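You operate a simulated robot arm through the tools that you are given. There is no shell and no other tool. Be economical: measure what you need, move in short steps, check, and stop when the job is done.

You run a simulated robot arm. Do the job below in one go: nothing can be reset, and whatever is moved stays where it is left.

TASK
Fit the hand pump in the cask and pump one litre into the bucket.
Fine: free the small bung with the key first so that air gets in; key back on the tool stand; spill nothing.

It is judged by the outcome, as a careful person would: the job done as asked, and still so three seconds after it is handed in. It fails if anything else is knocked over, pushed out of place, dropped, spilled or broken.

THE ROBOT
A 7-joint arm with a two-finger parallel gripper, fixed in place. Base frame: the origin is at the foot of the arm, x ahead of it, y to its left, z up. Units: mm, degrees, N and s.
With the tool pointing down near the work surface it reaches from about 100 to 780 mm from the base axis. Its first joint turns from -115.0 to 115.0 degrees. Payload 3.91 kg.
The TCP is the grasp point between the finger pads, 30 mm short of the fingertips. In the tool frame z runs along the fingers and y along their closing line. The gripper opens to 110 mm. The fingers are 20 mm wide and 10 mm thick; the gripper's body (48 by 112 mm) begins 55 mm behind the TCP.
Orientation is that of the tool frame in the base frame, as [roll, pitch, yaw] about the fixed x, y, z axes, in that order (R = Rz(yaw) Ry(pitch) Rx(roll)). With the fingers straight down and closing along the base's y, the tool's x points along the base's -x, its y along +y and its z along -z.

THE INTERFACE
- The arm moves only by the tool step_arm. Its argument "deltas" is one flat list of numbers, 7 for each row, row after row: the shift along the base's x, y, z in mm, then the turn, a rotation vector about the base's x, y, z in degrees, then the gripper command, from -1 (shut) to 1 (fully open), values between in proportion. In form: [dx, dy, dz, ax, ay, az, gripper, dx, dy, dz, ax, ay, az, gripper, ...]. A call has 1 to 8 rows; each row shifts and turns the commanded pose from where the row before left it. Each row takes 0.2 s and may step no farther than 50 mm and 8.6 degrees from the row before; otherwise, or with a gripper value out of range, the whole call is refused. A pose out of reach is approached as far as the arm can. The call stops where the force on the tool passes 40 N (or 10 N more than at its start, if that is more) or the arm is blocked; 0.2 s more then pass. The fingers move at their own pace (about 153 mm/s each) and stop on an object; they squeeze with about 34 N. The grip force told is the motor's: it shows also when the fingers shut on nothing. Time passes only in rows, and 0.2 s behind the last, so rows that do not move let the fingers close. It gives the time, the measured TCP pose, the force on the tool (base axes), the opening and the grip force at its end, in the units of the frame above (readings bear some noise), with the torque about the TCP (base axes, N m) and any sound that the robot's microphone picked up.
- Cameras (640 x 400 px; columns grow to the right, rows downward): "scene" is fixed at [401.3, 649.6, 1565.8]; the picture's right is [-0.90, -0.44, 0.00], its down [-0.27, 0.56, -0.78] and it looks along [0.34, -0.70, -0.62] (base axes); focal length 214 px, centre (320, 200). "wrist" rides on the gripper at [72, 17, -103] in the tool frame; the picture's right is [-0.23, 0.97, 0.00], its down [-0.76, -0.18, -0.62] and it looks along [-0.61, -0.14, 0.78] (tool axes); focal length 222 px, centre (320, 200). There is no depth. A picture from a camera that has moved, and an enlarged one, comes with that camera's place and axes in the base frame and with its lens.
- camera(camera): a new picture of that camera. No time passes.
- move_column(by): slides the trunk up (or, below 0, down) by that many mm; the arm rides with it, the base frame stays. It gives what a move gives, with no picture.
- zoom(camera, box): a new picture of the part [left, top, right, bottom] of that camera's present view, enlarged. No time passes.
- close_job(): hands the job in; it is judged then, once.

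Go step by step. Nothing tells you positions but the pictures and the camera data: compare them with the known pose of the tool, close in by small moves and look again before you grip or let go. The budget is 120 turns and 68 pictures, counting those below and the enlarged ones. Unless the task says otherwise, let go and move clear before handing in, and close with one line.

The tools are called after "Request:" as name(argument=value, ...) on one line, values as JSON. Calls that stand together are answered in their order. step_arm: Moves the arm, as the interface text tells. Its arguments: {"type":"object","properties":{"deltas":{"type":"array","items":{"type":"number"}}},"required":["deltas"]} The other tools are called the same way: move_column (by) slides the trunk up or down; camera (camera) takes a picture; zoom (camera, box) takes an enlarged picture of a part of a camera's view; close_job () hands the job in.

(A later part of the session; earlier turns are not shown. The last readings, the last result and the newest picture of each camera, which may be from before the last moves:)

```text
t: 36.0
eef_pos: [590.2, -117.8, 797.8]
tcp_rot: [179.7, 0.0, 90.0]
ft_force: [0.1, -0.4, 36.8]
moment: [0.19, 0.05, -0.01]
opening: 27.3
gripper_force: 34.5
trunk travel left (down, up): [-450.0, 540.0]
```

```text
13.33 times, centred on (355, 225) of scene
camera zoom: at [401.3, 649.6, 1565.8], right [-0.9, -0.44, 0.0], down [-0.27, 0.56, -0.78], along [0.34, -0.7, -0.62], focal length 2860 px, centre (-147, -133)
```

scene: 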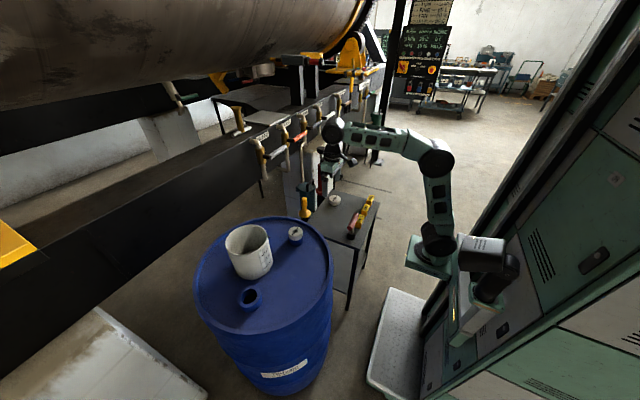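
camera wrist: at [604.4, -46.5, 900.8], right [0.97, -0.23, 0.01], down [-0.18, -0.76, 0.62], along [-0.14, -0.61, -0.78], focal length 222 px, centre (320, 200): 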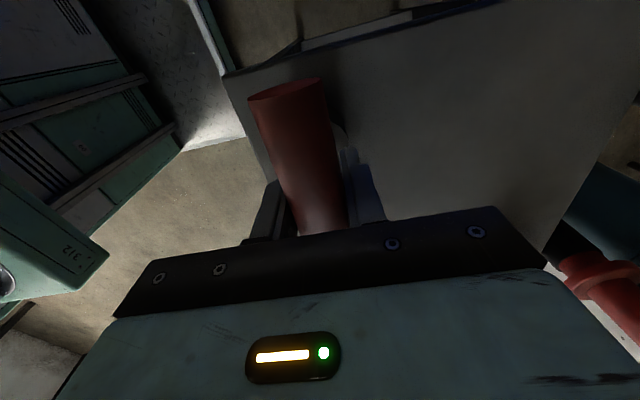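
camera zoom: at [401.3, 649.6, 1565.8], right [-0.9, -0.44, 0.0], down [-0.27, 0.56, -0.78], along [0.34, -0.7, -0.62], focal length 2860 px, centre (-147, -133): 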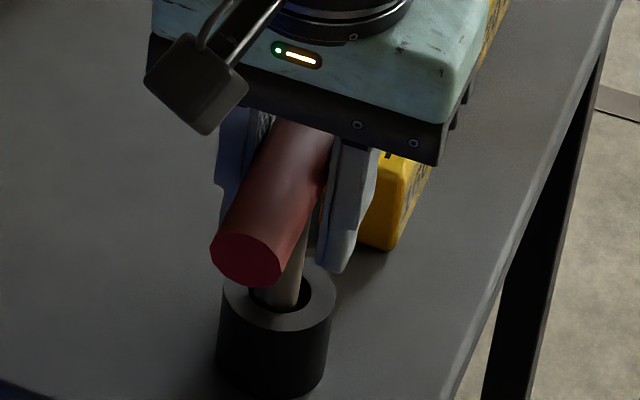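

The key is bottomed in its holder. Releasing and lifting away.

Request:
step_arm(deltas=[0, 0, 1, 0, 0, 0, -1, 0, 0, 0, 0, 0, 0, -0.2, 0, 0, 0, 0, 0, 0, 0, 0, 0, 10, 0, 0, 0, 0, 0, 0, 30, 0, 0, 0, 0, 0, 0, 50, 0, 0, 0, 0, 0, 0, 50, 0, 0, 0, 0, 0, 0, 50, 0, 0, 0, 0])

Request:
zoom(camera="scene", box=[280, 120, 390, 250])

```text
t: 37.8
eef_pos: [587.3, -117.3, 987.4]
tcp_rot: [-179.9, 0.0, 89.9]
ft_force: [0.4, -0.1, -0.5]
moment: [-0.01, -0.01, -0.01]
opening: 55.1
gripper_force: 0.2
trunk travel left (down, up): [-450.0, 540.0]
```

```text
3.08 times, centred on (335, 185) of scene
camera zoom: at [401.3, 649.6, 1565.8], right [-0.9, -0.44, 0.0], down [-0.27, 0.56, -0.78], along [0.34, -0.7, -0.62], focal length 660 px, centre (274, 246)
```

zoom: 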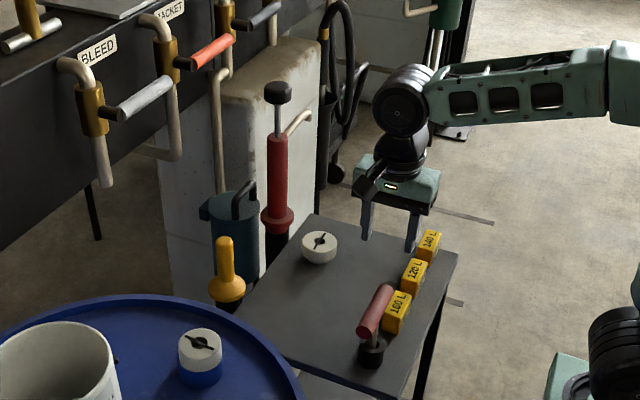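

The key is back in its holder and everything else is undisturbed. Next is the red hand pump, which needs a horizontal grip on its cylinder. I'll turn the wrist so the camera ends up above the hand, facing the pump.

Request:
step_arm(deltas=[-10, 0, 20, 0, 0, -8, 0, -10, 0, 20, 0, 0, -8, 0, -10, 0, 20, 0, 0, -8, 0, -10, 0, 20, 0, 0, -8, 0, 0, 0, 0, 0, 0, -8, 0, 0, 0, 0, 0, 0, -8, 0, 0, 0, 0, 0, 0, -8, 0, 0, 0, 0, 0, 0, -8, 0])

Request:
step_arm(deltas=[0, 0, 0, 0, 0, -8, 0, 0, 0, 0, 0, 0, -8, 0, 0, 0, 0, 0, 0, -8, 0, 0, 0, 0, 0, 0, -8, 0, 0, 0, 0, 0, 0, -8, 0, 0, 0, 0, 0, 0, -8, 0, 0, 0, 0, 0, 0, 0, 0])

```text
t: 39.6
eef_pos: [549.0, -118.7, 1064.3]
tcp_rot: [-180.0, -0.1, 25.8]
ft_force: [0.0, -0.3, 0.3]
moment: [0.04, -0.02, 0.02]
opening: 55.0
gripper_force: 0.1
trunk travel left (down, up): [-450.0, 540.0]
```

```text
t: 41.2
eef_pos: [552.9, -155.2, 1069.0]
tcp_rot: [-179.5, -0.6, -18.0]
ft_force: [-0.9, -0.3, -0.3]
moment: [0.0, 0.0, -0.05]
opening: 54.9
gripper_force: 0.0
out of reach, approached as far as the arm can: row 4, 6
trunk travel left (down, up): [-450.0, 540.0]
```

Wrist turning limit is near yaw -15 here. I'll back off to about 0 and then pitch the tool toward horizontal while moving forward.

Request:
step_arm(deltas=[0, 0, 0, 0, 0, 8, 0, 0, 0, 0, 0, 0, 8, 0, 0, 0, 0, 0, 0, 6, 0, 0, 0, 0, 0, 0, 0, 0])

Request:
step_arm(deltas=[10, 0, 0, 0, -8, 0, 0, 10, 0, 0, 0, -8, 0, 0, 10, 0, 0, 0, -8, 0, 0, 10, 0, 0, 0, -8, 0, 0, 10, 0, 0, 0, -8, 0, 0, 10, 0, 0, 0, -8, 0, 0, 0, 0, 0, 0, 0, 0, 0])

```text
t: 42.2
eef_pos: [551.4, -154.7, 1070.3]
tcp_rot: [-179.8, -0.6, 3.6]
ft_force: [-0.3, -0.3, -0.4]
moment: [-0.02, 0.03, 0.05]
opening: 54.8
gripper_force: 0.0
trunk travel left (down, up): [-450.0, 540.0]
```

```text
t: 43.8
eef_pos: [639.0, -158.4, 1051.4]
tcp_rot: [176.2, -48.7, 5.4]
ft_force: [-0.4, 0.3, -0.2]
moment: [-0.01, -0.03, 0.0]
opening: 54.8
gripper_force: 0.1
out of reach, approached as far as the arm can: row 5, 6
trunk travel left (down, up): [-450.0, 540.0]
```

Request:
step_arm(deltas=[20, -10, 0, 0, 0, 0, 0, 20, -10, 0, 0, 0, 0, 0, 20, -10, 0, 0, -6, 0, 0, 20, -10, 0, 0, -8, 0, 0, 20, -10, 0, 0, -8, 0, 0, 20, -10, 0, 0, -8, 0, 0, 0, 0, 0, 0, 0, 0, 0])

Request:
camera(camera="scene")

```text
t: 45.4
eef_pos: [741.0, -202.7, 1050.2]
tcp_rot: [171.5, -72.4, 11.2]
ft_force: [-0.7, 0.1, 0.2]
moment: [0.03, 0.01, -0.01]
opening: 55.2
gripper_force: 0.1
out of reach, approached as far as the arm can: row 4, 5
trunk travel left (down, up): [-450.0, 540.0]
```

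```text
24 pictures are left
```

scene: 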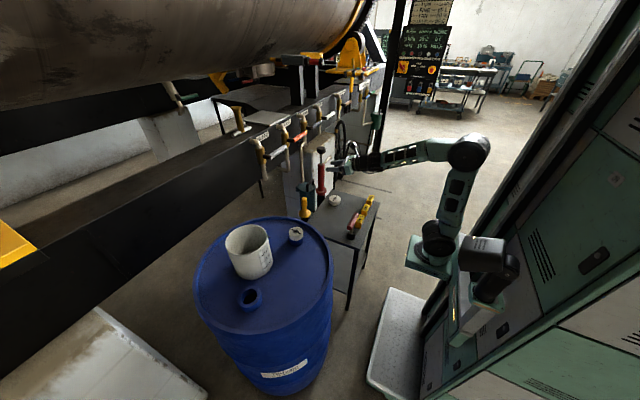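

The hand is nearly horizontal with the camera above. A wrist view should locate the pump.

Request:
camera(camera="wrist")

```text
23 pictures are left
camera wrist: at [664.1, -220.1, 1151.4], right [-0.01, -0.98, -0.17], down [-0.83, 0.11, -0.55], along [0.56, 0.14, -0.82], focal length 222 px, centre (320, 200)
```

wrist: 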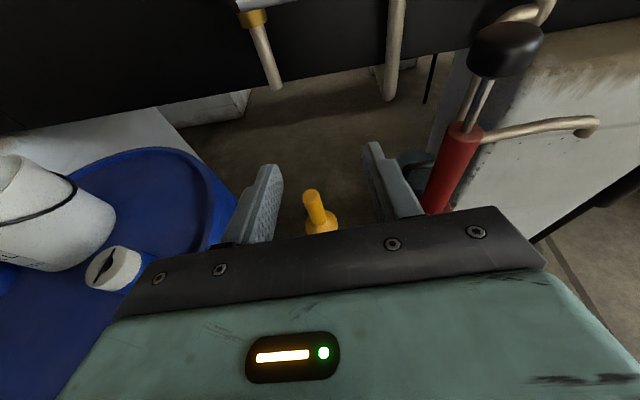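

Pump axis is about (885, -362), cylinder top z 940, collar z 757, spout pointing along -y (about 135 mm long). I'll level the hand in front of it, then lower the column.

Request:
step_arm(deltas=[5, -30, 0, 1.3, -8, 0, 0.45, 5, -30, 0, 1.3, -8, 0, 0.45, 5, -30, 0, 0, -1.4, 0, 0.45, 5, -30, 0, 0, 0, 0, 0.45, 5, -30, 0, 0, 0, 0, 0.45, 5, -10, 0, 0, 0, 0, 0.45, 0, 0, 0, 0, 0, 0, 0.45])

Request:
move_column(by=-150)

Request:
camera(camera="wrist")

```text
t: 47.0
eef_pos: [771.1, -362.0, 1050.2]
tcp_rot: [79.9, -89.2, 102.7]
ft_force: [0.3, 0.7, 0.0]
moment: [-0.01, -0.01, 0.02]
opening: 79.7
gripper_force: 0.0
trunk travel left (down, up): [-450.0, 540.0]
```

```text
t: 48.8
eef_pos: [771.9, -362.8, 899.5]
tcp_rot: [81.0, -89.2, 101.8]
ft_force: [-0.2, 0.4, -0.6]
moment: [-0.02, 0.01, 0.0]
opening: 79.7
gripper_force: 0.0
trunk travel left (down, up): [-300.0, 690.0]
```

```text
22 pictures are left
camera wrist: at [667.9, -383.5, 972.5], right [0.05, -0.98, -0.21], down [-0.63, 0.14, -0.77], along [0.78, 0.17, -0.61], focal length 222 px, centre (320, 200)
```

wrist: 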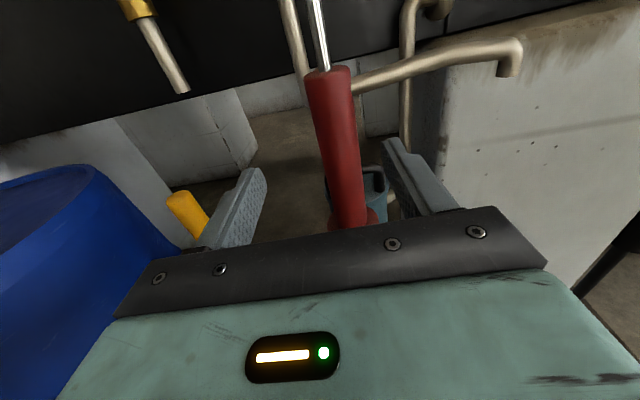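

The pump axis is about (893, -371), well between the open fingers. I'll advance in stages with a small y correction.

Request:
step_arm(deltas=[20, -4, -3, 0, 0, 0, 0.45, 25, -4, -2, 0, 0, 0, 0.45, 25, 0, 0, 0, 0, 0, 0.45, 20, 0, 0, 0, 0, 0, 0.45, 0, 0, 0, 0, 0, 0, 0.45])

Request:
camera(camera="wrist")

Request:
zoom(camera="scene", box=[290, 120, 360, 210])

```text
t: 50.0
eef_pos: [861.3, -370.7, 895.0]
tcp_rot: [82.2, -89.2, 100.5]
ft_force: [0.9, -0.1, 0.4]
moment: [0.05, -0.03, 0.04]
opening: 79.6
gripper_force: 0.1
trunk travel left (down, up): [-300.0, 690.0]
```

```text
21 pictures are left
camera wrist: at [757.4, -392.3, 967.3], right [0.05, -0.98, -0.21], down [-0.63, 0.14, -0.77], along [0.78, 0.17, -0.61], focal length 222 px, centre (320, 200)
```

wrist: 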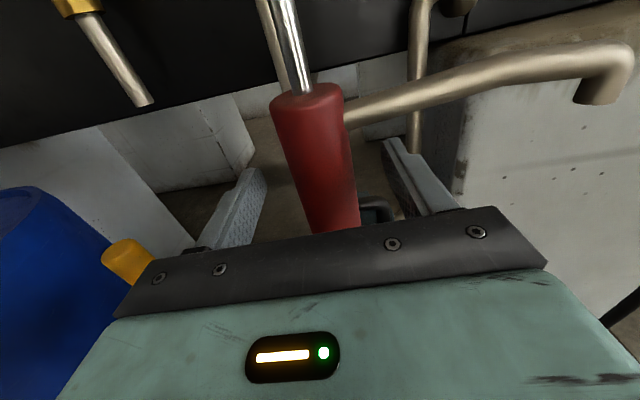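

```text
4.44 times, centred on (325, 165) of scene
camera zoom: at [401.3, 649.6, 1565.8], right [-0.9, -0.44, 0.0], down [-0.27, 0.56, -0.78], along [0.34, -0.7, -0.62], focal length 953 px, centre (298, 356)
```

zoom: 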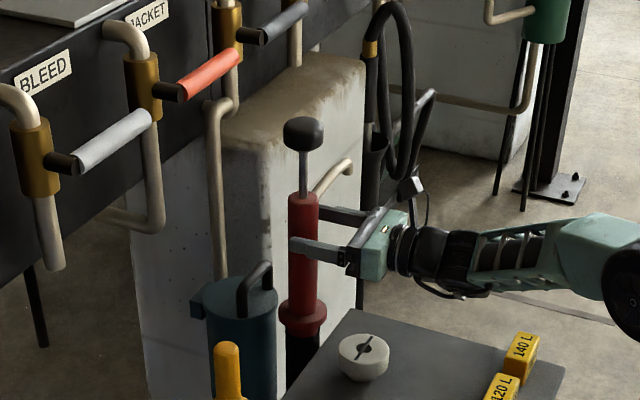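

Pump axis refined to (897, -372), so 35 mm further, then grip.

Request:
step_arm(deltas=[18, -1, 0, 0, 0, 0, 0.45, 17, 0, 0, 0, 0, 0, 0.45, 0, 0, 0, 0, 0, 0, 0, 0, 0, 0, 0, 0, 0, -1, 0, 0, 0, 0, 0, 0, -1, 0, 0, 0, 0, 0, 0, -1])

Request:
camera(camera="wrist")

```text
t: 51.4
eef_pos: [896.9, -370.4, 895.0]
tcp_rot: [78.8, -89.2, 103.9]
ft_force: [0.2, 1.6, 1.4]
moment: [0.51, -0.02, 0.0]
opening: 41.4
gripper_force: 34.0
trunk travel left (down, up): [-300.0, 690.0]
```

```text
19 pictures are left
camera wrist: at [792.8, -391.4, 966.9], right [0.05, -0.98, -0.21], down [-0.63, 0.14, -0.77], along [0.78, 0.17, -0.61], focal length 222 px, centre (320, 200)
```

wrist: 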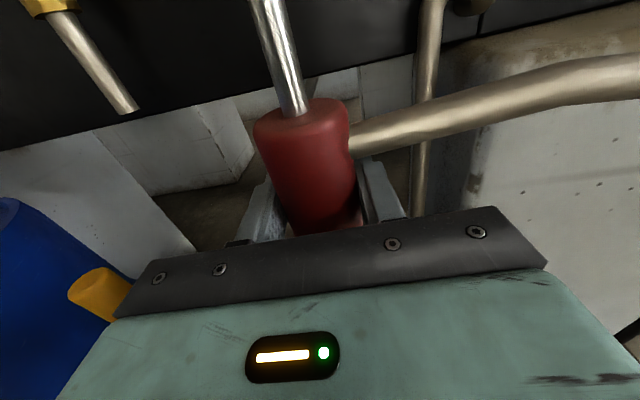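

Gripped at 41 mm. I'll lift vertically with the column, first a short way to check it is free.

Request:
move_column(by=40)

Request:
move_column(by=360)

Request:
camera(camera="scene")

```text
t: 52.2
eef_pos: [896.3, -369.4, 933.8]
tcp_rot: [85.2, -89.3, 97.5]
ft_force: [-0.2, 0.3, -6.5]
moment: [-0.09, -0.04, -0.02]
opening: 41.4
gripper_force: 34.1
trunk travel left (down, up): [-340.0, 650.0]
```

```text
t: 55.7
eef_pos: [897.5, -371.3, 1292.2]
tcp_rot: [83.1, -89.2, 99.5]
ft_force: [0.2, 0.1, -6.2]
moment: [-0.12, -0.03, -0.03]
opening: 41.0
gripper_force: 33.7
trunk travel left (down, up): [-700.0, 290.0]
```

```text
18 pictures are left
```

scene: 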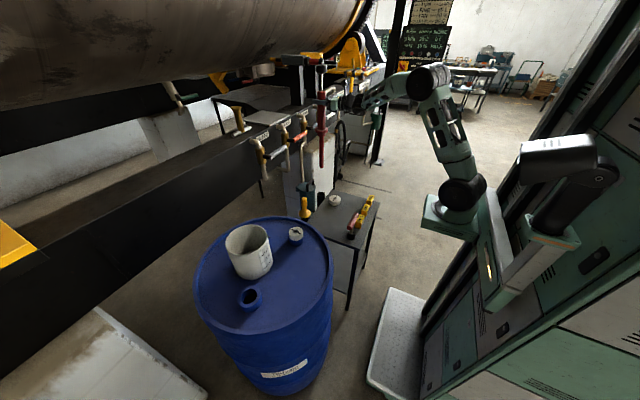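

Request:
zoom(camera="scene", box=[285, 50, 375, 210])

```text
2.50 times, centred on (330, 130) of scene
camera zoom: at [401.3, 649.6, 1565.8], right [-0.9, -0.44, 0.0], down [-0.27, 0.56, -0.78], along [0.34, -0.7, -0.62], focal length 536 px, centre (295, 375)
```

zoom: 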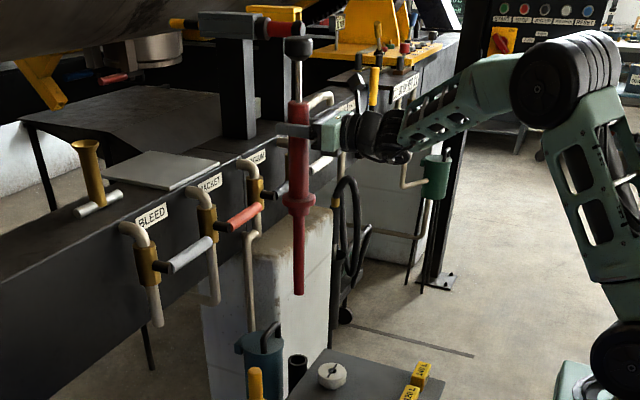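

The pump came free: its suction tube is about 195 mm below the collar. The cask's large hole is near (772, 432, 862) and the bucket near (843, 327), so the spout must turn about +36 degrees. I'll retract and sweep over at this height.

Request:
step_arm(deltas=[-25, 5, 0, 0, 0, 0, -1, -40, 10, 0, 0, 0, 0, -1, -40, 15, 0, 0, 0, 0, -1, -35, 20, 0, 0, 0, 0, -1, -25, 30, 0, 0, 0, 0, -1, -20, 40, 0, 0, 0, 0, -1, -15, 40, 0, 0, 0, 2, -1, -10, 40, 0, 0, 0, 2, -1])

Request:
step_arm(deltas=[-10, 40, 0, 0, 0, 2, -1, -5, 40, 0, 0, 0, 2, -1, 0, 40, 0, 0, 0, 2, -1, 0, 40, 0, 0, 0, 2, -1, 0, 40, 0, 0, 0, 2, -1, 0, 40, 0, 0, 0, 2, -1, 0, 40, 0, 0, 0, 2, -1, 0, 40, 0, 0, 0, 2, -1])

Request:
step_arm(deltas=[0, 40, 0, 0, 0, 3, -1, 0, 40, 0, 0, 0, 3, -1, 0, 40, 0, 0, 0, 3, -1, 0, 40, 0, 0, 0, 3, -1, 0, 30, 0, 0, 0, 2, -1, 0, 20, 0, 0, 0, 2, -1, 0, 10, 0, 0, 0, 0, -1, 0, 0, 0, 0, 0, 0, -1])

Request:
camera(camera="wrist")

Request:
camera(camera="scene")

```text
t: 57.5
eef_pos: [686.9, -169.1, 1294.7]
tcp_rot: [82.2, -89.2, 104.5]
ft_force: [-0.1, 0.4, -5.5]
moment: [0.09, -0.05, 0.04]
opening: 41.0
gripper_force: 33.5
trunk travel left (down, up): [-700.0, 290.0]
```

```text
t: 59.3
eef_pos: [691.6, 85.8, 1324.6]
tcp_rot: [105.1, -89.2, 98.0]
ft_force: [-0.4, 0.2, -5.5]
moment: [0.1, 0.01, 0.04]
opening: 41.1
gripper_force: 34.1
out of reach, approached as far as the arm can: row 5, 6, 7, 8
trunk travel left (down, up): [-700.0, 290.0]
```

```text
t: 61.1
eef_pos: [706.6, 268.3, 1349.1]
tcp_rot: [99.8, -89.1, 119.3]
ft_force: [-0.1, 0.1, -5.5]
moment: [0.1, 0.01, 0.0]
opening: 41.1
gripper_force: 33.3
out of reach, approached as far as the arm can: row 1, 2, 3, 4, 5, 7
trunk travel left (down, up): [-700.0, 290.0]
```

```text
16 pictures are left
camera wrist: at [634.7, 190.1, 1422.6], right [0.62, -0.76, -0.21], down [-0.59, -0.27, -0.76], along [0.52, 0.6, -0.61], focal length 222 px, centre (320, 200)
```

wrist: 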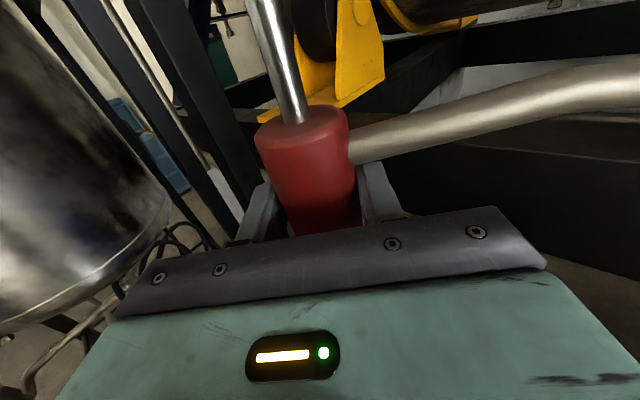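

```text
15 pictures are left
```

scene: 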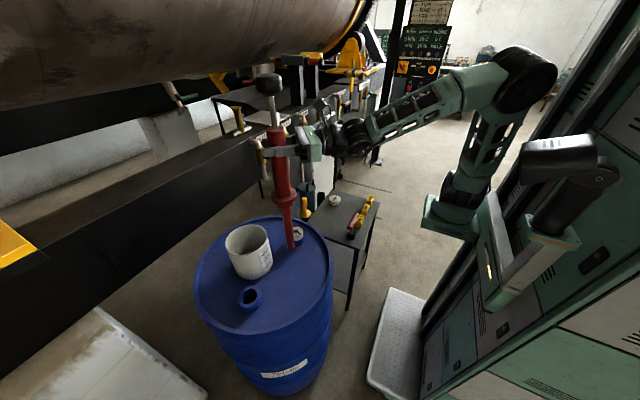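

The spout now points right (hand azimuth 39.5 degrees, pump vertical). I'll move on to above the hole.

Request:
step_arm(deltas=[10, 33, 0, 0, 0, 0, -1, 12, 33, 0, 0, 0, 0, -1, 14, 33, 0, 0, 0, 0, -1, 14, 33, -20, 0, 0, 0, -1, 15, 32, -30, 0, 0, 0, -1, 0, 0, -30, 0, 0, 0, -1, 0, 0, 0, 0, 0, 0, -1])

Request:
zoom(camera="scene", box=[190, 110, 330, 320])

```text
t: 62.7
eef_pos: [734.3, 282.9, 1364.8]
tcp_rot: [98.5, -89.2, 120.6]
ft_force: [0.1, -0.3, -5.4]
moment: [0.11, 0.04, -0.01]
opening: 41.2
gripper_force: 33.9
out of reach, approached as far as the arm can: row 1, 2, 3, 4, 5, 6
trunk travel left (down, up): [-700.0, 290.0]
```

```text
1.90 times, centred on (260, 215) of scene
camera zoom: at [401.3, 649.6, 1565.8], right [-0.9, -0.44, 0.0], down [-0.27, 0.56, -0.78], along [0.34, -0.7, -0.62], focal length 408 px, centre (434, 171)
```

zoom: 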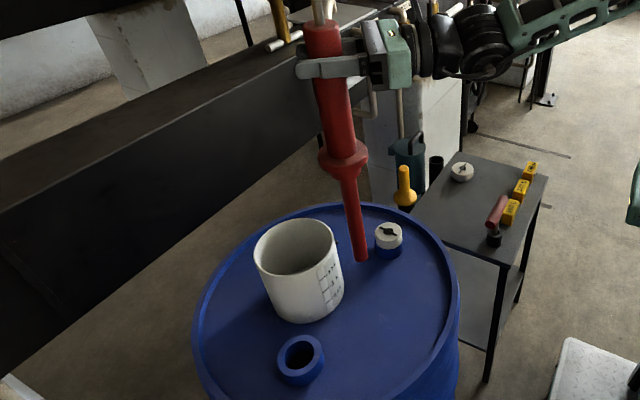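

The arm is at a joint limit here. I'll test whether turning the hand a little further left frees the motion.

Request:
step_arm(deltas=[0, 0, 0, 0, 0, 6, -1, 0, 0, 0, 0, 0, 6, -1, 5, 15, 0, 0, 0, 0, -1, 5, 15, 0, 0, 0, 0, -1, 0, 0, 0, 0, 0, 0, -1])

```text
t: 63.9
eef_pos: [719.3, 303.2, 1374.4]
tcp_rot: [85.5, -89.2, 145.1]
ft_force: [1.0, 0.5, -5.4]
moment: [-0.04, -0.13, -0.03]
opening: 40.7
gripper_force: 33.9
out of reach, approached as far as the arm can: row 2, 3, 4
trunk travel left (down, up): [-700.0, 290.0]
```

Request:
step_arm(deltas=[25, 0, -10, 0, 0, 0, -1, 25, 0, -20, 0, 0, 0, -1, 0, 0, -20, 0, 0, 0, -1, 0, 0, 0, 0, 0, 0, -1])

Request:
step_arm(deltas=[0, 0, 0, 0, 0, -6, -1, 0, 0, 0, 0, 0, -6, -1, 0, 0, 0, 0, 0, -6, -1, 0, 0, 0, 0, 0, -6, -1, 0, 0, 0, 0, 0, 0, -1])

```text
t: 64.9
eef_pos: [716.2, 283.0, 1345.5]
tcp_rot: [85.0, -89.2, 145.7]
ft_force: [0.7, -0.8, -5.7]
moment: [0.11, 0.06, 0.04]
opening: 41.3
gripper_force: 34.0
out of reach, approached as far as the arm can: row 1, 2, 3
trunk travel left (down, up): [-700.0, 290.0]
```

```text
t: 66.1
eef_pos: [733.9, 206.9, 1402.0]
tcp_rot: [140.3, -88.8, 68.1]
ft_force: [0.3, -0.3, -6.3]
moment: [0.12, 0.06, -0.03]
opening: 40.9
gripper_force: 33.9
out of reach, approached as far as the arm can: row 2, 3, 4
trunk travel left (down, up): [-700.0, 290.0]
```

It looks like the wrist's bend limit when the arm is too folded (it kept pushing out and up). I'll extend the arm outward first; the tube tip is well above the bucket.

Request:
step_arm(deltas=[40, 12, 10, 0, 0, 0, -1, 40, 12, 0, 0, 0, 0, -1, 40, 12, 0, 0, 0, 0, -1, 0, 0, 0, 0, 0, 0, -1])

```text
t: 67.1
eef_pos: [800.2, 206.2, 1429.0]
tcp_rot: [83.2, -89.2, 123.5]
ft_force: [0.3, -0.1, -6.6]
moment: [0.14, 0.0, 0.0]
opening: 41.0
gripper_force: 33.6
out of reach, approached as far as the arm can: row 1, 2, 3
trunk travel left (down, up): [-700.0, 290.0]
```

Request:
step_arm(deltas=[40, 0, 0, 0, 0, 0, -1, 40, 0, 0, 0, 0, 0, -1, 30, 0, 0, 0, 0, 0, -1, 0, 0, 0, 0, 0, 0, -1])

```text
t: 68.1
eef_pos: [810.3, 178.4, 1441.8]
tcp_rot: [81.5, -89.2, 125.2]
ft_force: [-0.7, -0.7, -6.8]
moment: [0.14, 0.02, -0.01]
opening: 40.8
gripper_force: 34.0
out of reach, approached as far as the arm can: row 1, 2, 3
trunk travel left (down, up): [-700.0, 290.0]
```

Request:
step_arm(deltas=[0, 0, 0, 0, 0, 6, -1, 0, 0, 0, 0, 0, 6, -1, 0, 0, 0, 0, 0, 6, -1, 0, 0, 0, 0, 0, 6, -1, 0, 0, 0, 0, 0, 6, -1, 0, 0, 0, 0, 0, 0, -1])

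Request:
step_arm(deltas=[0, 30, 0, 0, 0, 0, -1, 0, 30, 0, 0, 0, 0, -1, 0, 30, 0, 0, 0, 0, -1, 0, 0, 0, 0, 0, 0, -1])

Request:
camera(camera="scene")

```text
t: 69.5
eef_pos: [753.3, 172.4, 1448.3]
tcp_rot: [84.4, -89.2, 152.3]
ft_force: [-0.3, 0.0, -6.4]
moment: [-0.04, -0.15, -0.04]
opening: 40.7
gripper_force: 34.6
out of reach, approached as far as the arm can: row 1, 2, 3, 4, 5
trunk travel left (down, up): [-700.0, 290.0]
```

```text
t: 70.5
eef_pos: [740.0, 260.1, 1448.5]
tcp_rot: [83.2, -89.1, 153.5]
ft_force: [-0.7, -0.7, -4.5]
moment: [0.11, 0.13, -0.01]
opening: 40.9
gripper_force: 34.4
out of reach, approached as far as the arm can: row 2, 3
trunk travel left (down, up): [-700.0, 290.0]
```

```text
13 pictures are left
```

scene: 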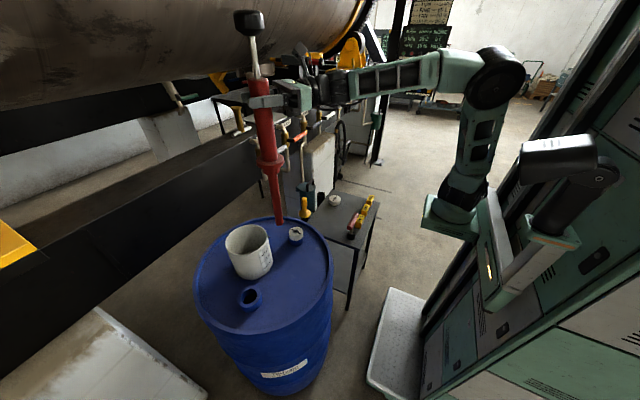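

Larger hand azimuth lets the arm travel left. I'll turn further while moving left; the pump can be turned in the neck afterwards with a fresh grip.

Request:
step_arm(deltas=[0, 15, 0, 0, 0, 6, -1, 0, 20, 0, 0, 0, 6, -1, 0, 20, 0, 0, 0, 6, -1, 0, 20, 0, 0, 0, 6, -1, 0, 20, 0, 0, 0, 0, -1, 0, 20, 0, 0, 0, 0, -1, 0, 20, 0, 0, 0, 0, -1, 0, 0, 0, 0, 0, 0, -1])

```text
t: 72.3
eef_pos: [633.9, 357.6, 1459.9]
tcp_rot: [82.1, -89.2, 178.7]
ft_force: [-1.2, -0.1, -5.5]
moment: [0.04, 0.15, 0.0]
opening: 40.5
gripper_force: 34.1
out of reach, approached as far as the arm can: row 1, 2, 3, 4, 5, 6, 7
trunk travel left (down, up): [-700.0, 290.0]
```

Request:
step_arm(deltas=[0, 0, -40, 0, 0, 0, -1, 0, 0, -40, 0, 0, 0, -1, 0, 0, -40, 0, 0, 0, -1, 0, 0, 0, 0, 0, 0, -1])

Request:
step_arm(deltas=[40, 0, 0, 0, 0, 0, -1, 40, 0, 0, 0, 0, 0, -1, 40, 0, 0, 0, 0, 0, -1, 0, 0, 0, 0, 0, 0, -1])

```text
t: 73.3
eef_pos: [611.2, 345.9, 1346.3]
tcp_rot: [84.3, -89.2, 176.3]
ft_force: [0.3, 0.4, -6.1]
moment: [0.04, 0.03, 0.0]
opening: 41.2
gripper_force: 34.0
out of reach, approached as far as the arm can: row 1, 2, 3
trunk travel left (down, up): [-700.0, 290.0]
```

```text
t: 74.3
eef_pos: [640.1, 310.5, 1380.2]
tcp_rot: [83.5, -89.2, 177.2]
ft_force: [0.5, 0.0, -5.0]
moment: [0.02, 0.06, 0.02]
opening: 40.8
gripper_force: 34.2
out of reach, approached as far as the arm can: row 1, 2, 3
trunk travel left (down, up): [-700.0, 290.0]
```

Both poses at the pump worked with the arm well extended, so a pure turn about the base axis at that radius should reach the cask. I'll return to that known-good configuration first.

Request:
step_arm(deltas=[0, -40, 0, 0, 0, -5, -1, 0, -40, 0, 0, 0, -5, -1, 0, -40, 0, 0, 0, -5, -1, 5, -40, 0, 0, 0, -5, -1, 5, -40, 0, 0, 0, -5, -1, 5, -40, 0, 0, 0, -5, -1, 5, -40, 0, 0, 0, -5, -1, 5, -40, 0, 0, 0, -5, -1])

Request:
step_arm(deltas=[8, -40, 0, 0, 0, -5, -1, 8, -40, 0, 0, 0, -5, -1, 8, -40, 0, 0, 0, -5, -1, 8, -40, 0, 0, 0, -5, -1, 8, -40, -10, 0, 0, -5, -1, 8, -40, -20, 0, 0, -5, -1, 10, -40, -20, 0, 0, -4, -1, 10, -30, -20, 0, 0, -4, -1])

```text
t: 76.1
eef_pos: [665.9, -11.6, 1377.1]
tcp_rot: [86.5, -89.1, 134.2]
ft_force: [0.9, 1.0, -5.6]
moment: [0.04, -0.01, -0.02]
opening: 40.8
gripper_force: 34.4
trunk travel left (down, up): [-700.0, 290.0]
```

```text
t: 77.9
eef_pos: [732.8, -320.3, 1311.0]
tcp_rot: [80.9, -89.0, 101.7]
ft_force: [-0.7, 0.7, -5.1]
moment: [0.04, 0.0, -0.01]
opening: 40.8
gripper_force: 34.0
trunk travel left (down, up): [-700.0, 290.0]
```

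Recovered cleanly. Now I'll raise the column for clearance over the bucket, extend to radius 870, and swing about the base axis in small arcs.

Request:
move_column(by=120)

Request:
step_arm(deltas=[20, -15, -4, 0, 0, 0, -1, 20, -15, -4, 0, 0, 0, -1, 17, -15, -4, 0, 0, 0, -1, 0, 0, 0, 0, 0, 0, -1])

Request:
step_arm(deltas=[19.1, 44.6, 0, 0, 0, 3.2, -1, 16.6, 45.7, 0, 0, 0, 3.2, -1, 14.1, 46.5, 0, 0, 0, 3.2, -1, 11.4, 47.2, 0, 0, 0, 3.2, -1, 8.8, 47.8, 0, 0, 0, 3.2, -1, 6, 48.2, 0, 0, 0, 3.2, -1, 3.4, 48.5, 0, 0, 0, 3.2, -1, 0.7, 48.5, 0, 0, 0, 3.2, -1])

```text
t: 79.4
eef_pos: [732.5, -320.3, 1431.7]
tcp_rot: [83.0, -89.1, 99.8]
ft_force: [-0.2, 0.4, -6.2]
moment: [0.01, -0.01, 0.0]
opening: 40.7
gripper_force: 34.2
trunk travel left (down, up): [-820.0, 170.0]
```

```text
t: 80.4
eef_pos: [790.6, -364.3, 1418.2]
tcp_rot: [82.3, -89.2, 100.4]
ft_force: [0.3, 0.1, -6.2]
moment: [0.04, -0.02, 0.03]
opening: 40.6
gripper_force: 33.9
trunk travel left (down, up): [-820.0, 170.0]
```

```text
t: 82.2
eef_pos: [868.0, 10.7, 1417.7]
tcp_rot: [83.4, -89.2, 124.8]
ft_force: [0.1, -2.0, -6.4]
moment: [0.02, -0.01, 0.07]
opening: 40.6
gripper_force: 33.8
trunk travel left (down, up): [-820.0, 170.0]
```

Request:
step_arm(deltas=[-2, 48.6, 0, 0, 0, 3.2, -1, -4.8, 48.3, 0, 0, 0, 3.2, -1, -7.4, 48.1, 0, 0, 0, 3.2, -1, -10.1, 47.5, 0, 0, 0, 3.2, -1, -12.7, 46.9, 0, 0, 0, 3.2, -1, -15.4, 46.1, 0, 0, 0, 3.2, -1, -17.9, 45.1, 0, 0, 0, 3.2, -1, -20.3, 44.1, 0, 0, 0, 3.2, -1])

Request:
step_arm(deltas=[-10, 19, 0, 0, 0, 1.4, -1, -9.9, 18.6, 0, 0, 0, 1.4, -1, 12.5, 7.6, 0, 0, 0, 0, -1, 0, 0, 0, 0, 0, 0, -1])

Request:
zoom(camera="scene", box=[160, 60, 340, 320])

```text
t: 84.0
eef_pos: [779.8, 386.1, 1418.8]
tcp_rot: [83.7, -89.2, 150.2]
ft_force: [0.7, -0.6, -5.9]
moment: [0.05, -0.01, 0.04]
opening: 40.8
gripper_force: 34.2
trunk travel left (down, up): [-820.0, 170.0]
```

```text
t: 85.0
eef_pos: [774.3, 431.5, 1419.3]
tcp_rot: [83.4, -89.2, 153.3]
ft_force: [0.4, 0.5, -6.2]
moment: [0.04, 0.01, 0.0]
opening: 40.6
gripper_force: 33.4
trunk travel left (down, up): [-820.0, 170.0]
```

```text
1.54 times, centred on (250, 190) of scene
camera zoom: at [401.3, 649.6, 1565.8], right [-0.9, -0.44, 0.0], down [-0.27, 0.56, -0.78], along [0.34, -0.7, -0.62], focal length 330 px, centre (428, 215)
```

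zoom: 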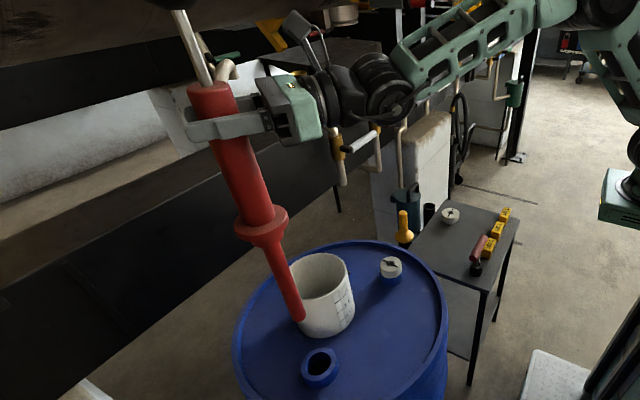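

The pump hangs right over the hole; by the scene camera its tip is at about (770, 432, 1038). I'll lower the column so the tip is just above the neck, then compare closely.

Request:
move_column(by=-145)

Request:
zoom(camera="scene", box=[215, 220, 285, 310])

```text
t: 86.7
eef_pos: [774.8, 430.7, 1274.0]
tcp_rot: [82.2, -89.3, 154.7]
ft_force: [-0.6, -0.4, -5.9]
moment: [0.05, 0.03, 0.02]
opening: 40.6
gripper_force: 34.1
trunk travel left (down, up): [-675.0, 315.0]
```

```text
4.44 times, centred on (250, 265) of scene
camera zoom: at [401.3, 649.6, 1565.8], right [-0.9, -0.44, 0.0], down [-0.27, 0.56, -0.78], along [0.34, -0.7, -0.62], focal length 953 px, centre (631, -89)
```

zoom: 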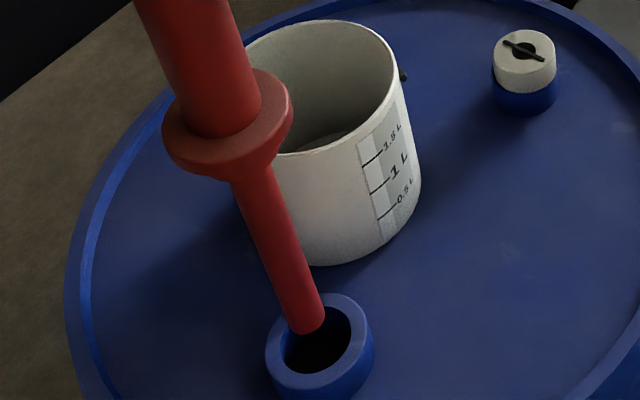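

The tip is within a few mm of the hole's centre and the hole is wide (about 50 mm vs 27 mm tube). Small correction, then lower 60 mm and check.

Request:
step_arm(deltas=[-1, -2, 0, 0, 0, 0, -1, 0, 0, 0, 0, 0, 0, -1])

Request:
move_column(by=-60)

Request:
zoom(camera="scene", box=[215, 220, 285, 310])

```text
t: 87.3
eef_pos: [773.7, 428.7, 1273.5]
tcp_rot: [82.9, -89.2, 153.9]
ft_force: [0.9, -0.2, -5.4]
moment: [0.07, -0.02, 0.01]
opening: 40.5
gripper_force: 33.7
trunk travel left (down, up): [-675.0, 315.0]
```

```text
t: 88.3
eef_pos: [772.2, 429.0, 1215.1]
tcp_rot: [82.0, -89.2, 154.8]
ft_force: [-0.7, 0.5, -5.8]
moment: [0.04, 0.03, 0.01]
opening: 40.4
gripper_force: 33.9
trunk travel left (down, up): [-615.0, 375.0]
```

```text
4.44 times, centred on (250, 265) of scene
camera zoom: at [401.3, 649.6, 1565.8], right [-0.9, -0.44, 0.0], down [-0.27, 0.56, -0.78], along [0.34, -0.7, -0.62], focal length 953 px, centre (631, -89)
```

zoom: 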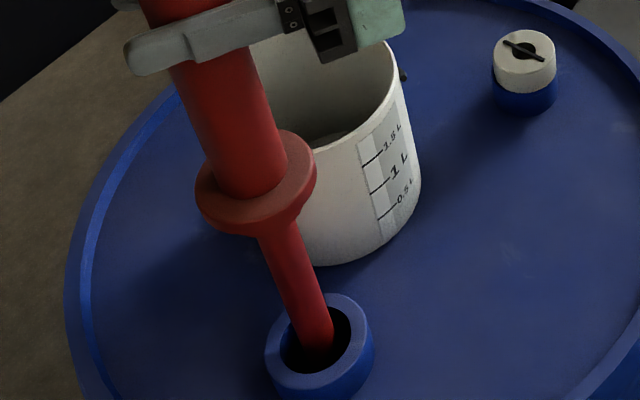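

The tube is inside the neck with no contact. Lowering further in stages.

Request:
move_column(by=-70)

Request:
move_column(by=-50)

Request:
zoom(camera="scene", box=[210, 190, 300, 310])

```text
t: 89.4
eef_pos: [772.7, 428.8, 1143.0]
tcp_rot: [82.0, -89.2, 154.7]
ft_force: [-0.2, 0.0, -5.5]
moment: [0.05, 0.01, -0.01]
opening: 40.3
gripper_force: 34.1
trunk travel left (down, up): [-545.0, 445.0]
```

```text
t: 90.3
eef_pos: [773.6, 430.3, 1094.0]
tcp_rot: [82.2, -89.2, 154.6]
ft_force: [-0.3, 0.3, -6.0]
moment: [0.05, 0.04, -0.03]
opening: 40.6
gripper_force: 34.0
trunk travel left (down, up): [-495.0, 495.0]
```

```text
3.33 times, centred on (255, 250) of scene
camera zoom: at [401.3, 649.6, 1565.8], right [-0.9, -0.44, 0.0], down [-0.27, 0.56, -0.78], along [0.34, -0.7, -0.62], focal length 715 px, centre (537, 33)
```

zoom: 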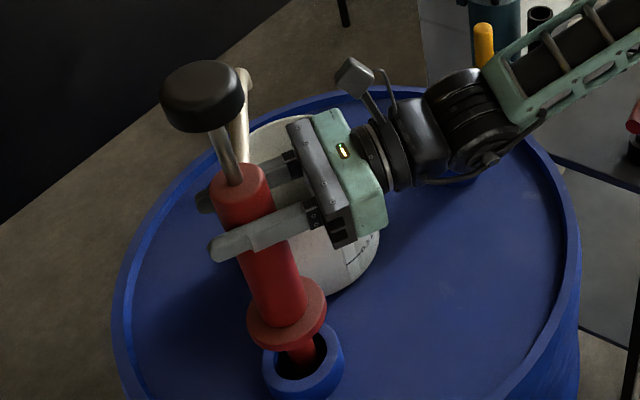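

The gripper body may come near the bucket's rim, so I'll go down in small force-guarded arm steps and check.

Request:
step_arm(deltas=[0, 0, -10, 0, 0, 0, -1, 0, 0, -10, 0, 0, 0, -1, 0, 0, -10, 0, 0, 0, -1, 0, 0, -8, 0, 0, 0, -1, 0, 0, 0, 0, 0, 0, -1])

Request:
zoom(camera="scene", box=[210, 210, 300, 310])

```text
t: 91.5
eef_pos: [774.0, 428.0, 1054.4]
tcp_rot: [82.1, -89.2, 154.6]
ft_force: [-0.3, -0.2, -5.8]
moment: [0.02, 0.03, 0.01]
opening: 40.4
gripper_force: 33.9
trunk travel left (down, up): [-495.0, 495.0]
```

```text
4.00 times, centred on (255, 260) of scene
camera zoom: at [401.3, 649.6, 1565.8], right [-0.9, -0.44, 0.0], down [-0.27, 0.56, -0.78], along [0.34, -0.7, -0.62], focal length 858 px, centre (580, -40)
```

zoom: 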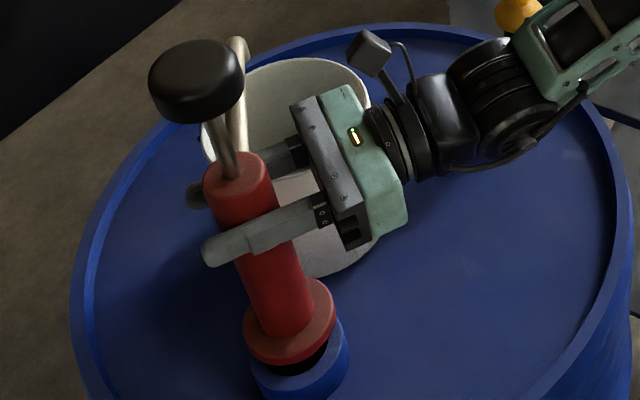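

The collar is about 30 mm above the neck. Continuing down with small guarded steps.

Request:
step_arm(deltas=[0, 0, -6, 0, 0, 0, -1, 0, 0, -6, 0, 0, 0, -1, 0, 0, -5, 0, 0, 0, -1, 0, 0, -3, 0, 0, 0, -1])

Request:
step_arm(deltas=[0, 0, -3, 0, 0, 0, -1, 0, 0, -3, 0, 0, 0, -1, 0, 0, -3, 0, 0, 0, -1, 0, 0, -3, 0, 0, 0, -1])

```text
t: 92.5
eef_pos: [772.1, 428.2, 1043.5]
tcp_rot: [50.5, -88.7, -173.8]
ft_force: [4.4, 2.7, 33.3]
moment: [-0.46, -0.54, 0.07]
opening: 40.5
gripper_force: 34.4
trunk travel left (down, up): [-495.0, 495.0]
```

```text
t: 93.5
eef_pos: [772.7, 428.1, 1031.0]
tcp_rot: [50.7, -88.7, -174.0]
ft_force: [5.4, 2.6, 32.4]
moment: [-0.49, -0.57, 0.04]
opening: 40.7
gripper_force: 33.9
trunk travel left (down, up): [-495.0, 495.0]
```

Contact of about 35 N, on the (+x, -y) side of the pump, probably the plug on the neck's edge. I'll look.

Request:
zoom(camera="scene", box=[225, 245, 275, 310])

```text
6.15 times, centred on (250, 278) of scene
camera zoom: at [401.3, 649.6, 1565.8], right [-0.9, -0.44, 0.0], down [-0.27, 0.56, -0.78], along [0.34, -0.7, -0.62], focal length 1320 px, centre (751, -277)
```

zoom: 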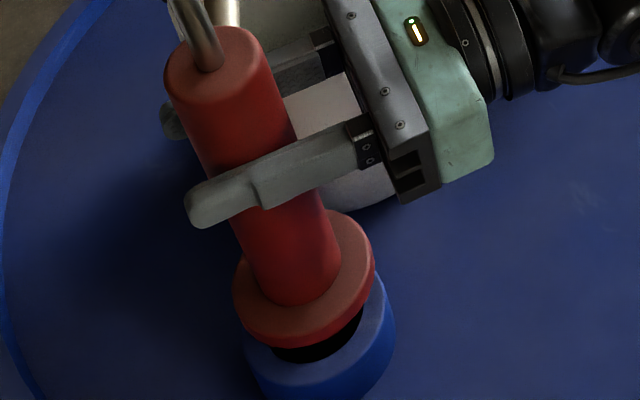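

The plug under the collar is catching on the far side of the neck. I'll lift slightly, shift a few mm (-x, +y), and try again.

Request:
step_arm(deltas=[0, 0, 6, 0, 0, 0, -1, -3, 3, 0, 0, 0, 0, -1, 0, 0, -4, 0, 0, 0, -1, 0, 0, -4, 0, 0, 0, -1, 0, 0, -3, 0, 0, 0, -1])

```text
t: 94.7
eef_pos: [770.1, 431.3, 1025.1]
tcp_rot: [49.1, -88.6, -172.3]
ft_force: [6.5, 4.9, 33.8]
moment: [-0.46, -0.61, 0.12]
opening: 41.0
gripper_force: 34.4
trunk travel left (down, up): [-495.0, 495.0]
```

Accounting for the lateral forces, the contact lies on the -y side of the neck. I'll lift clear, shift +y (and slightly +x), and lower again.

Request:
step_arm(deltas=[0, 0, 8, 0, 0, 0, -1, 2, 4, 0, 0, 0, 0, -1, 0, 0, -3, 0, 0, 0, -1, 0, 0, -3, 0, 0, 0, -1, 0, 0, -3, 0, 0, 0, -1])

```text
t: 95.9
eef_pos: [770.0, 436.9, 1023.7]
tcp_rot: [53.6, -88.9, -176.7]
ft_force: [-3.6, -2.4, 29.8]
moment: [-0.75, -0.39, -0.12]
opening: 41.3
gripper_force: 33.4
trunk travel left (down, up): [-495.0, 495.0]
```

Request:
step_arm(deltas=[0, 0, 8, 0, 0, 0, -1, -2, 3, 0, 0, 0, 0, -1, 0, 0, -3, 0, 0, 0, -1, 0, 0, -3, 0, 0, 0, -1, 0, 0, -3, 0, 0, 0, -1])

Request:
zoom(camera="scene", box=[225, 245, 275, 310])

```text
t: 97.1
eef_pos: [769.1, 439.8, 1022.4]
tcp_rot: [56.0, -88.9, -179.2]
ft_force: [-2.6, -1.8, 27.7]
moment: [-0.79, -0.6, -0.1]
opening: 41.5
gripper_force: 33.8
trunk travel left (down, up): [-495.0, 495.0]
```

```text
6.15 times, centred on (250, 278) of scene
camera zoom: at [401.3, 649.6, 1565.8], right [-0.9, -0.44, 0.0], down [-0.27, 0.56, -0.78], along [0.34, -0.7, -0.62], focal length 1320 px, centre (751, -277)
```

zoom: 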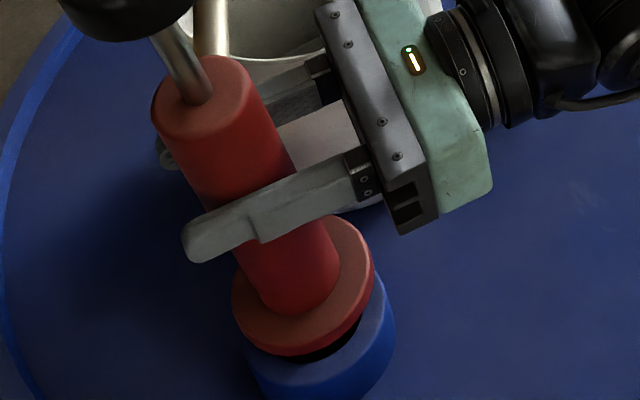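

The part under the collar looks like a short cone, so it may already be seated in the neck, with my sideways shifts only tilting the pump. I'll ease the load and move back toward the balanced position, then read the forces.

Request:
step_arm(deltas=[0, 0, 2, 0, 0, 0, -1, 1.5, -2.5, 0, 0, 0, 0, -1, 1.5, -3, 0, 0, 0, 0, -1, 0, 0, 0, 0, 0, 0, -1])

```text
t: 98.1
eef_pos: [771.5, 432.8, 1021.9]
tcp_rot: [63.8, -89.1, 173.1]
ft_force: [1.5, 2.9, 23.4]
moment: [0.18, -0.78, 0.07]
opening: 40.7
gripper_force: 33.5
trunk travel left (down, up): [-495.0, 495.0]
```

I'll open the fingers a little so the pump can settle on its own, and look.

Request:
step_arm(deltas=[0, 0, 0, 0, 0, 0, -0.15, 0, 0, 0, 0, 0, 0, 0.0, 0, 0, 0, 0, 0, 0, 0.0, 0, 0, 0, 0, 0, 0, 0.0])

Request:
zoom(camera="scene", box=[215, 215, 285, 310])

```text
t: 99.1
eef_pos: [771.4, 434.2, 1019.4]
tcp_rot: [83.0, -89.2, 153.8]
ft_force: [-0.2, 1.2, 0.4]
moment: [0.02, -0.02, -0.02]
opening: 55.7
gripper_force: 0.3
trunk travel left (down, up): [-495.0, 495.0]
```

```text
4.21 times, centred on (250, 262) of scene
camera zoom: at [401.3, 649.6, 1565.8], right [-0.9, -0.44, 0.0], down [-0.27, 0.56, -0.78], along [0.34, -0.7, -0.62], focal length 903 px, centre (615, -63)
```

zoom: 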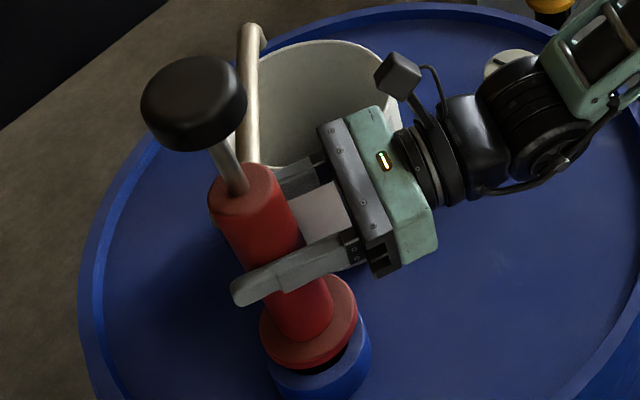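

The pump stands but leans about 4 degrees toward (+x, +y), so the plug isn't square. I'll regrip, bring it upright, lift it properly clear, then re-centre.

Request:
step_arm(deltas=[0, 0, 0, 0, 0, 0, -1, 0, 0, 0, 0, 0, 0, -1, 0, 0, 0, 0, 0, 0, -1, -2, -3.5, 0, 0, 0, 0, -1, -2, -3.5, 0, 0, 0, 0, -1, 0, 0, 0, 0, 0, 0, -1])

Request:
step_arm(deltas=[0, 0, 5, 0, 0, 0, -1, 0, 0, 5, 0, 0, 0, -1, 0, 0, 5, 0, 0, 0, -1, 0, 0, 5, 0, 0, 0, -1, 0, 0, 0, 0, 0, 0, -1])

Request:
zoom(camera="scene", box=[215, 215, 285, 310])

```text
t: 100.5
eef_pos: [768.4, 426.5, 1020.5]
tcp_rot: [75.3, -89.2, 161.6]
ft_force: [2.9, 4.3, 6.5]
moment: [0.5, -0.15, -0.12]
opening: 40.4
gripper_force: 33.7
trunk travel left (down, up): [-495.0, 495.0]
```

```text
t: 101.7
eef_pos: [768.4, 425.9, 1039.2]
tcp_rot: [85.2, -89.1, 151.5]
ft_force: [-0.3, 0.0, -5.6]
moment: [0.08, 0.0, -0.01]
opening: 40.2
gripper_force: 33.6
trunk travel left (down, up): [-495.0, 495.0]
```

```text
4.21 times, centred on (250, 262) of scene
camera zoom: at [401.3, 649.6, 1565.8], right [-0.9, -0.44, 0.0], down [-0.27, 0.56, -0.78], along [0.34, -0.7, -0.62], focal length 903 px, centre (615, -63)
```

zoom: 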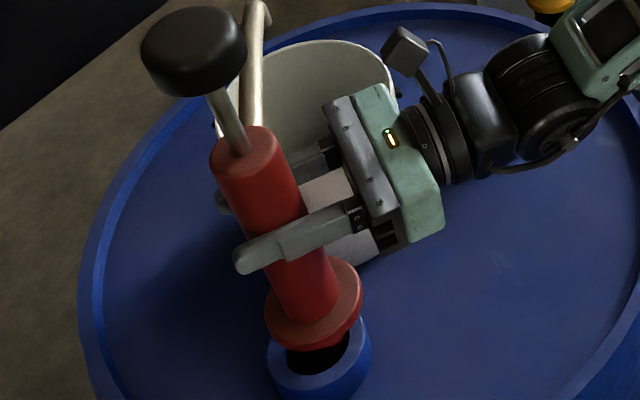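

Lifted free (weight only), it still leans about 2–2.5 degrees. Rotating the hand by that amount makes it upright and also shifts the plug about (+3.5, +5.5), which is the correction needed. Then I'll lower gently.

Request:
step_arm(deltas=[0, 0, 0, 2.1, -1.4, 0, -1, 0, 0, 0, 0, 0, 0, -1, 0, 0, -4, 0, 0, 0, -1, 0, 0, -4, 0, 0, 0, -1, 0, 0, -4, 0, 0, 0, -1, 0, 0, 0, 0, 0, 0, -1])

Request:
step_arm(deltas=[0, 0, -3, 0, 0, 0, -1, 0, 0, -3, 0, 0, 0, -1, 0, 0, 0, 0, 0, 0, -1])

```text
t: 103.1
eef_pos: [769.2, 426.3, 1027.6]
tcp_rot: [17.0, -87.2, -140.3]
ft_force: [0.6, 0.3, -6.3]
moment: [0.03, -0.01, 0.0]
opening: 40.4
gripper_force: 34.0
trunk travel left (down, up): [-495.0, 495.0]
```

```text
t: 103.9
eef_pos: [769.6, 427.5, 1021.3]
tcp_rot: [17.5, -87.2, -140.8]
ft_force: [1.0, 0.4, -6.3]
moment: [-0.02, -0.02, 0.02]
opening: 40.2
gripper_force: 33.6
trunk travel left (down, up): [-495.0, 495.0]
```

No contact yet at the earlier stuck height, which is promising. Continuing down gently.

Request:
step_arm(deltas=[0, 0, -3, 0, 0, 0, -1, 0, 0, -3, 0, 0, 0, -1, 0, 0, -3, 0, 0, 0, -1, 0, 0, 0, 0, 0, 0, -1])

Request:
step_arm(deltas=[0, 0, -3, 0, 0, 0, -1, 0, 0, -3, 0, 0, 0, -1, 0, 0, -3, 0, 0, 0, -1, 0, 0, 0, 0, 0, 0, -1])

```text
t: 104.9
eef_pos: [767.7, 426.4, 1020.8]
tcp_rot: [16.7, -86.6, -139.9]
ft_force: [3.1, 2.7, 33.1]
moment: [-0.43, -0.56, 0.05]
opening: 40.5
gripper_force: 33.8
trunk travel left (down, up): [-495.0, 495.0]
```

```text
t: 105.9
eef_pos: [768.8, 425.3, 1009.8]
tcp_rot: [17.1, -86.6, -140.5]
ft_force: [5.3, 3.9, 32.7]
moment: [-0.39, -0.43, 0.08]
opening: 39.9
gripper_force: 33.9
trunk travel left (down, up): [-495.0, 495.0]
```

Contact again, on the -y side. I'll lift clear, shift +y by 6 mm, and lower again.

Request:
step_arm(deltas=[0, 0, 8, 0, 0, 0, -1, 0, 0, 8, 0, 0, 0, -1, 0, 3, 4, 0, 0, 0, -1, 0, 3, 0, 0, 0, 0, -1, 0, 0, -4, 0, 0, 0, -1, 0, 0, -4, 0, 0, 0, -1, 0, 0, -4, 0, 0, 0, -1, 0, 0, 0, 0, 0, 0, -1])

Request:
step_arm(deltas=[0, 0, -3, 0, 0, 0, -1, 0, 0, -3, 0, 0, 0, -1, 0, 0, -3, 0, 0, 0, -1, 0, 0, 0, 0, 0, 0, -1])

```text
t: 107.7
eef_pos: [768.8, 431.7, 1010.9]
tcp_rot: [17.5, -87.3, -140.8]
ft_force: [-1.0, -0.3, -6.1]
moment: [0.04, 0.01, 0.0]
opening: 40.1
gripper_force: 34.4
trunk travel left (down, up): [-495.0, 495.0]
```

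```text
t: 108.7
eef_pos: [769.5, 432.5, 1001.4]
tcp_rot: [16.9, -87.2, -140.4]
ft_force: [-1.5, -0.7, -6.1]
moment: [-0.02, 0.01, -0.01]
opening: 40.4
gripper_force: 34.6
trunk travel left (down, up): [-495.0, 495.0]
```

It is now going deeper than before with no contact. Continuing.

Request:
step_arm(deltas=[0, 0, -3, 0, 0, 0, -1, 0, 0, -3, 0, 0, 0, -1, 0, 0, -3, 0, 0, 0, -1, 0, 0, 0, 0, 0, 0, -1])

Request:
step_arm(deltas=[0, 0, -3, 0, 0, 0, -1, 0, 0, -3, 0, 0, 0, -1, 0, 0, -3, 0, 0, 0, -1, 0, 0, 0, 0, 0, 0, -1])

```text
t: 109.7
eef_pos: [769.0, 431.8, 994.6]
tcp_rot: [17.6, -87.4, -140.8]
ft_force: [0.4, 0.2, -5.9]
moment: [0.06, 0.03, 0.01]
opening: 40.4
gripper_force: 33.7
trunk travel left (down, up): [-495.0, 495.0]
```

```text
t: 110.7
eef_pos: [769.2, 431.1, 985.4]
tcp_rot: [16.2, -87.1, -139.4]
ft_force: [-1.9, -0.7, 1.5]
moment: [-0.09, 0.47, -0.02]
opening: 40.5
gripper_force: 34.2
trunk travel left (down, up): [-495.0, 495.0]
```

Request:
step_arm(deltas=[0, 0, -2, 0, 0, 0, -1, 0, 0, 0, 0, 0, 0, -1])

Request:
zoom(camera="scene", box=[205, 210, 305, 310])

```text
t: 111.3
eef_pos: [768.3, 432.4, 986.2]
tcp_rot: [15.8, -86.9, -139.1]
ft_force: [0.9, 2.4, 12.3]
moment: [0.22, 0.54, -0.1]
opening: 40.2
gripper_force: 33.8
trunk travel left (down, up): [-495.0, 495.0]
```

```text
4.00 times, centred on (255, 260) of scene
camera zoom: at [401.3, 649.6, 1565.8], right [-0.9, -0.44, 0.0], down [-0.27, 0.56, -0.78], along [0.34, -0.7, -0.62], focal length 858 px, centre (580, -40)
```

zoom: 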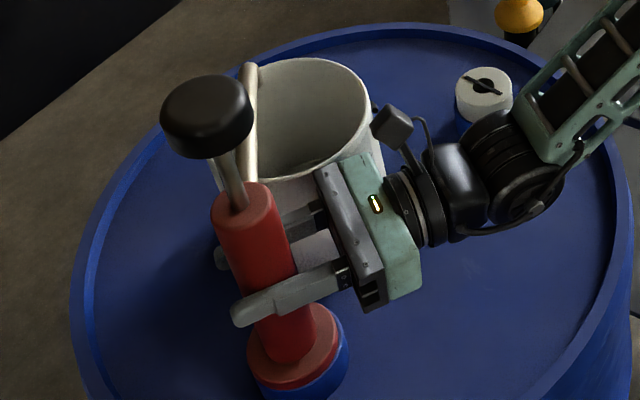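

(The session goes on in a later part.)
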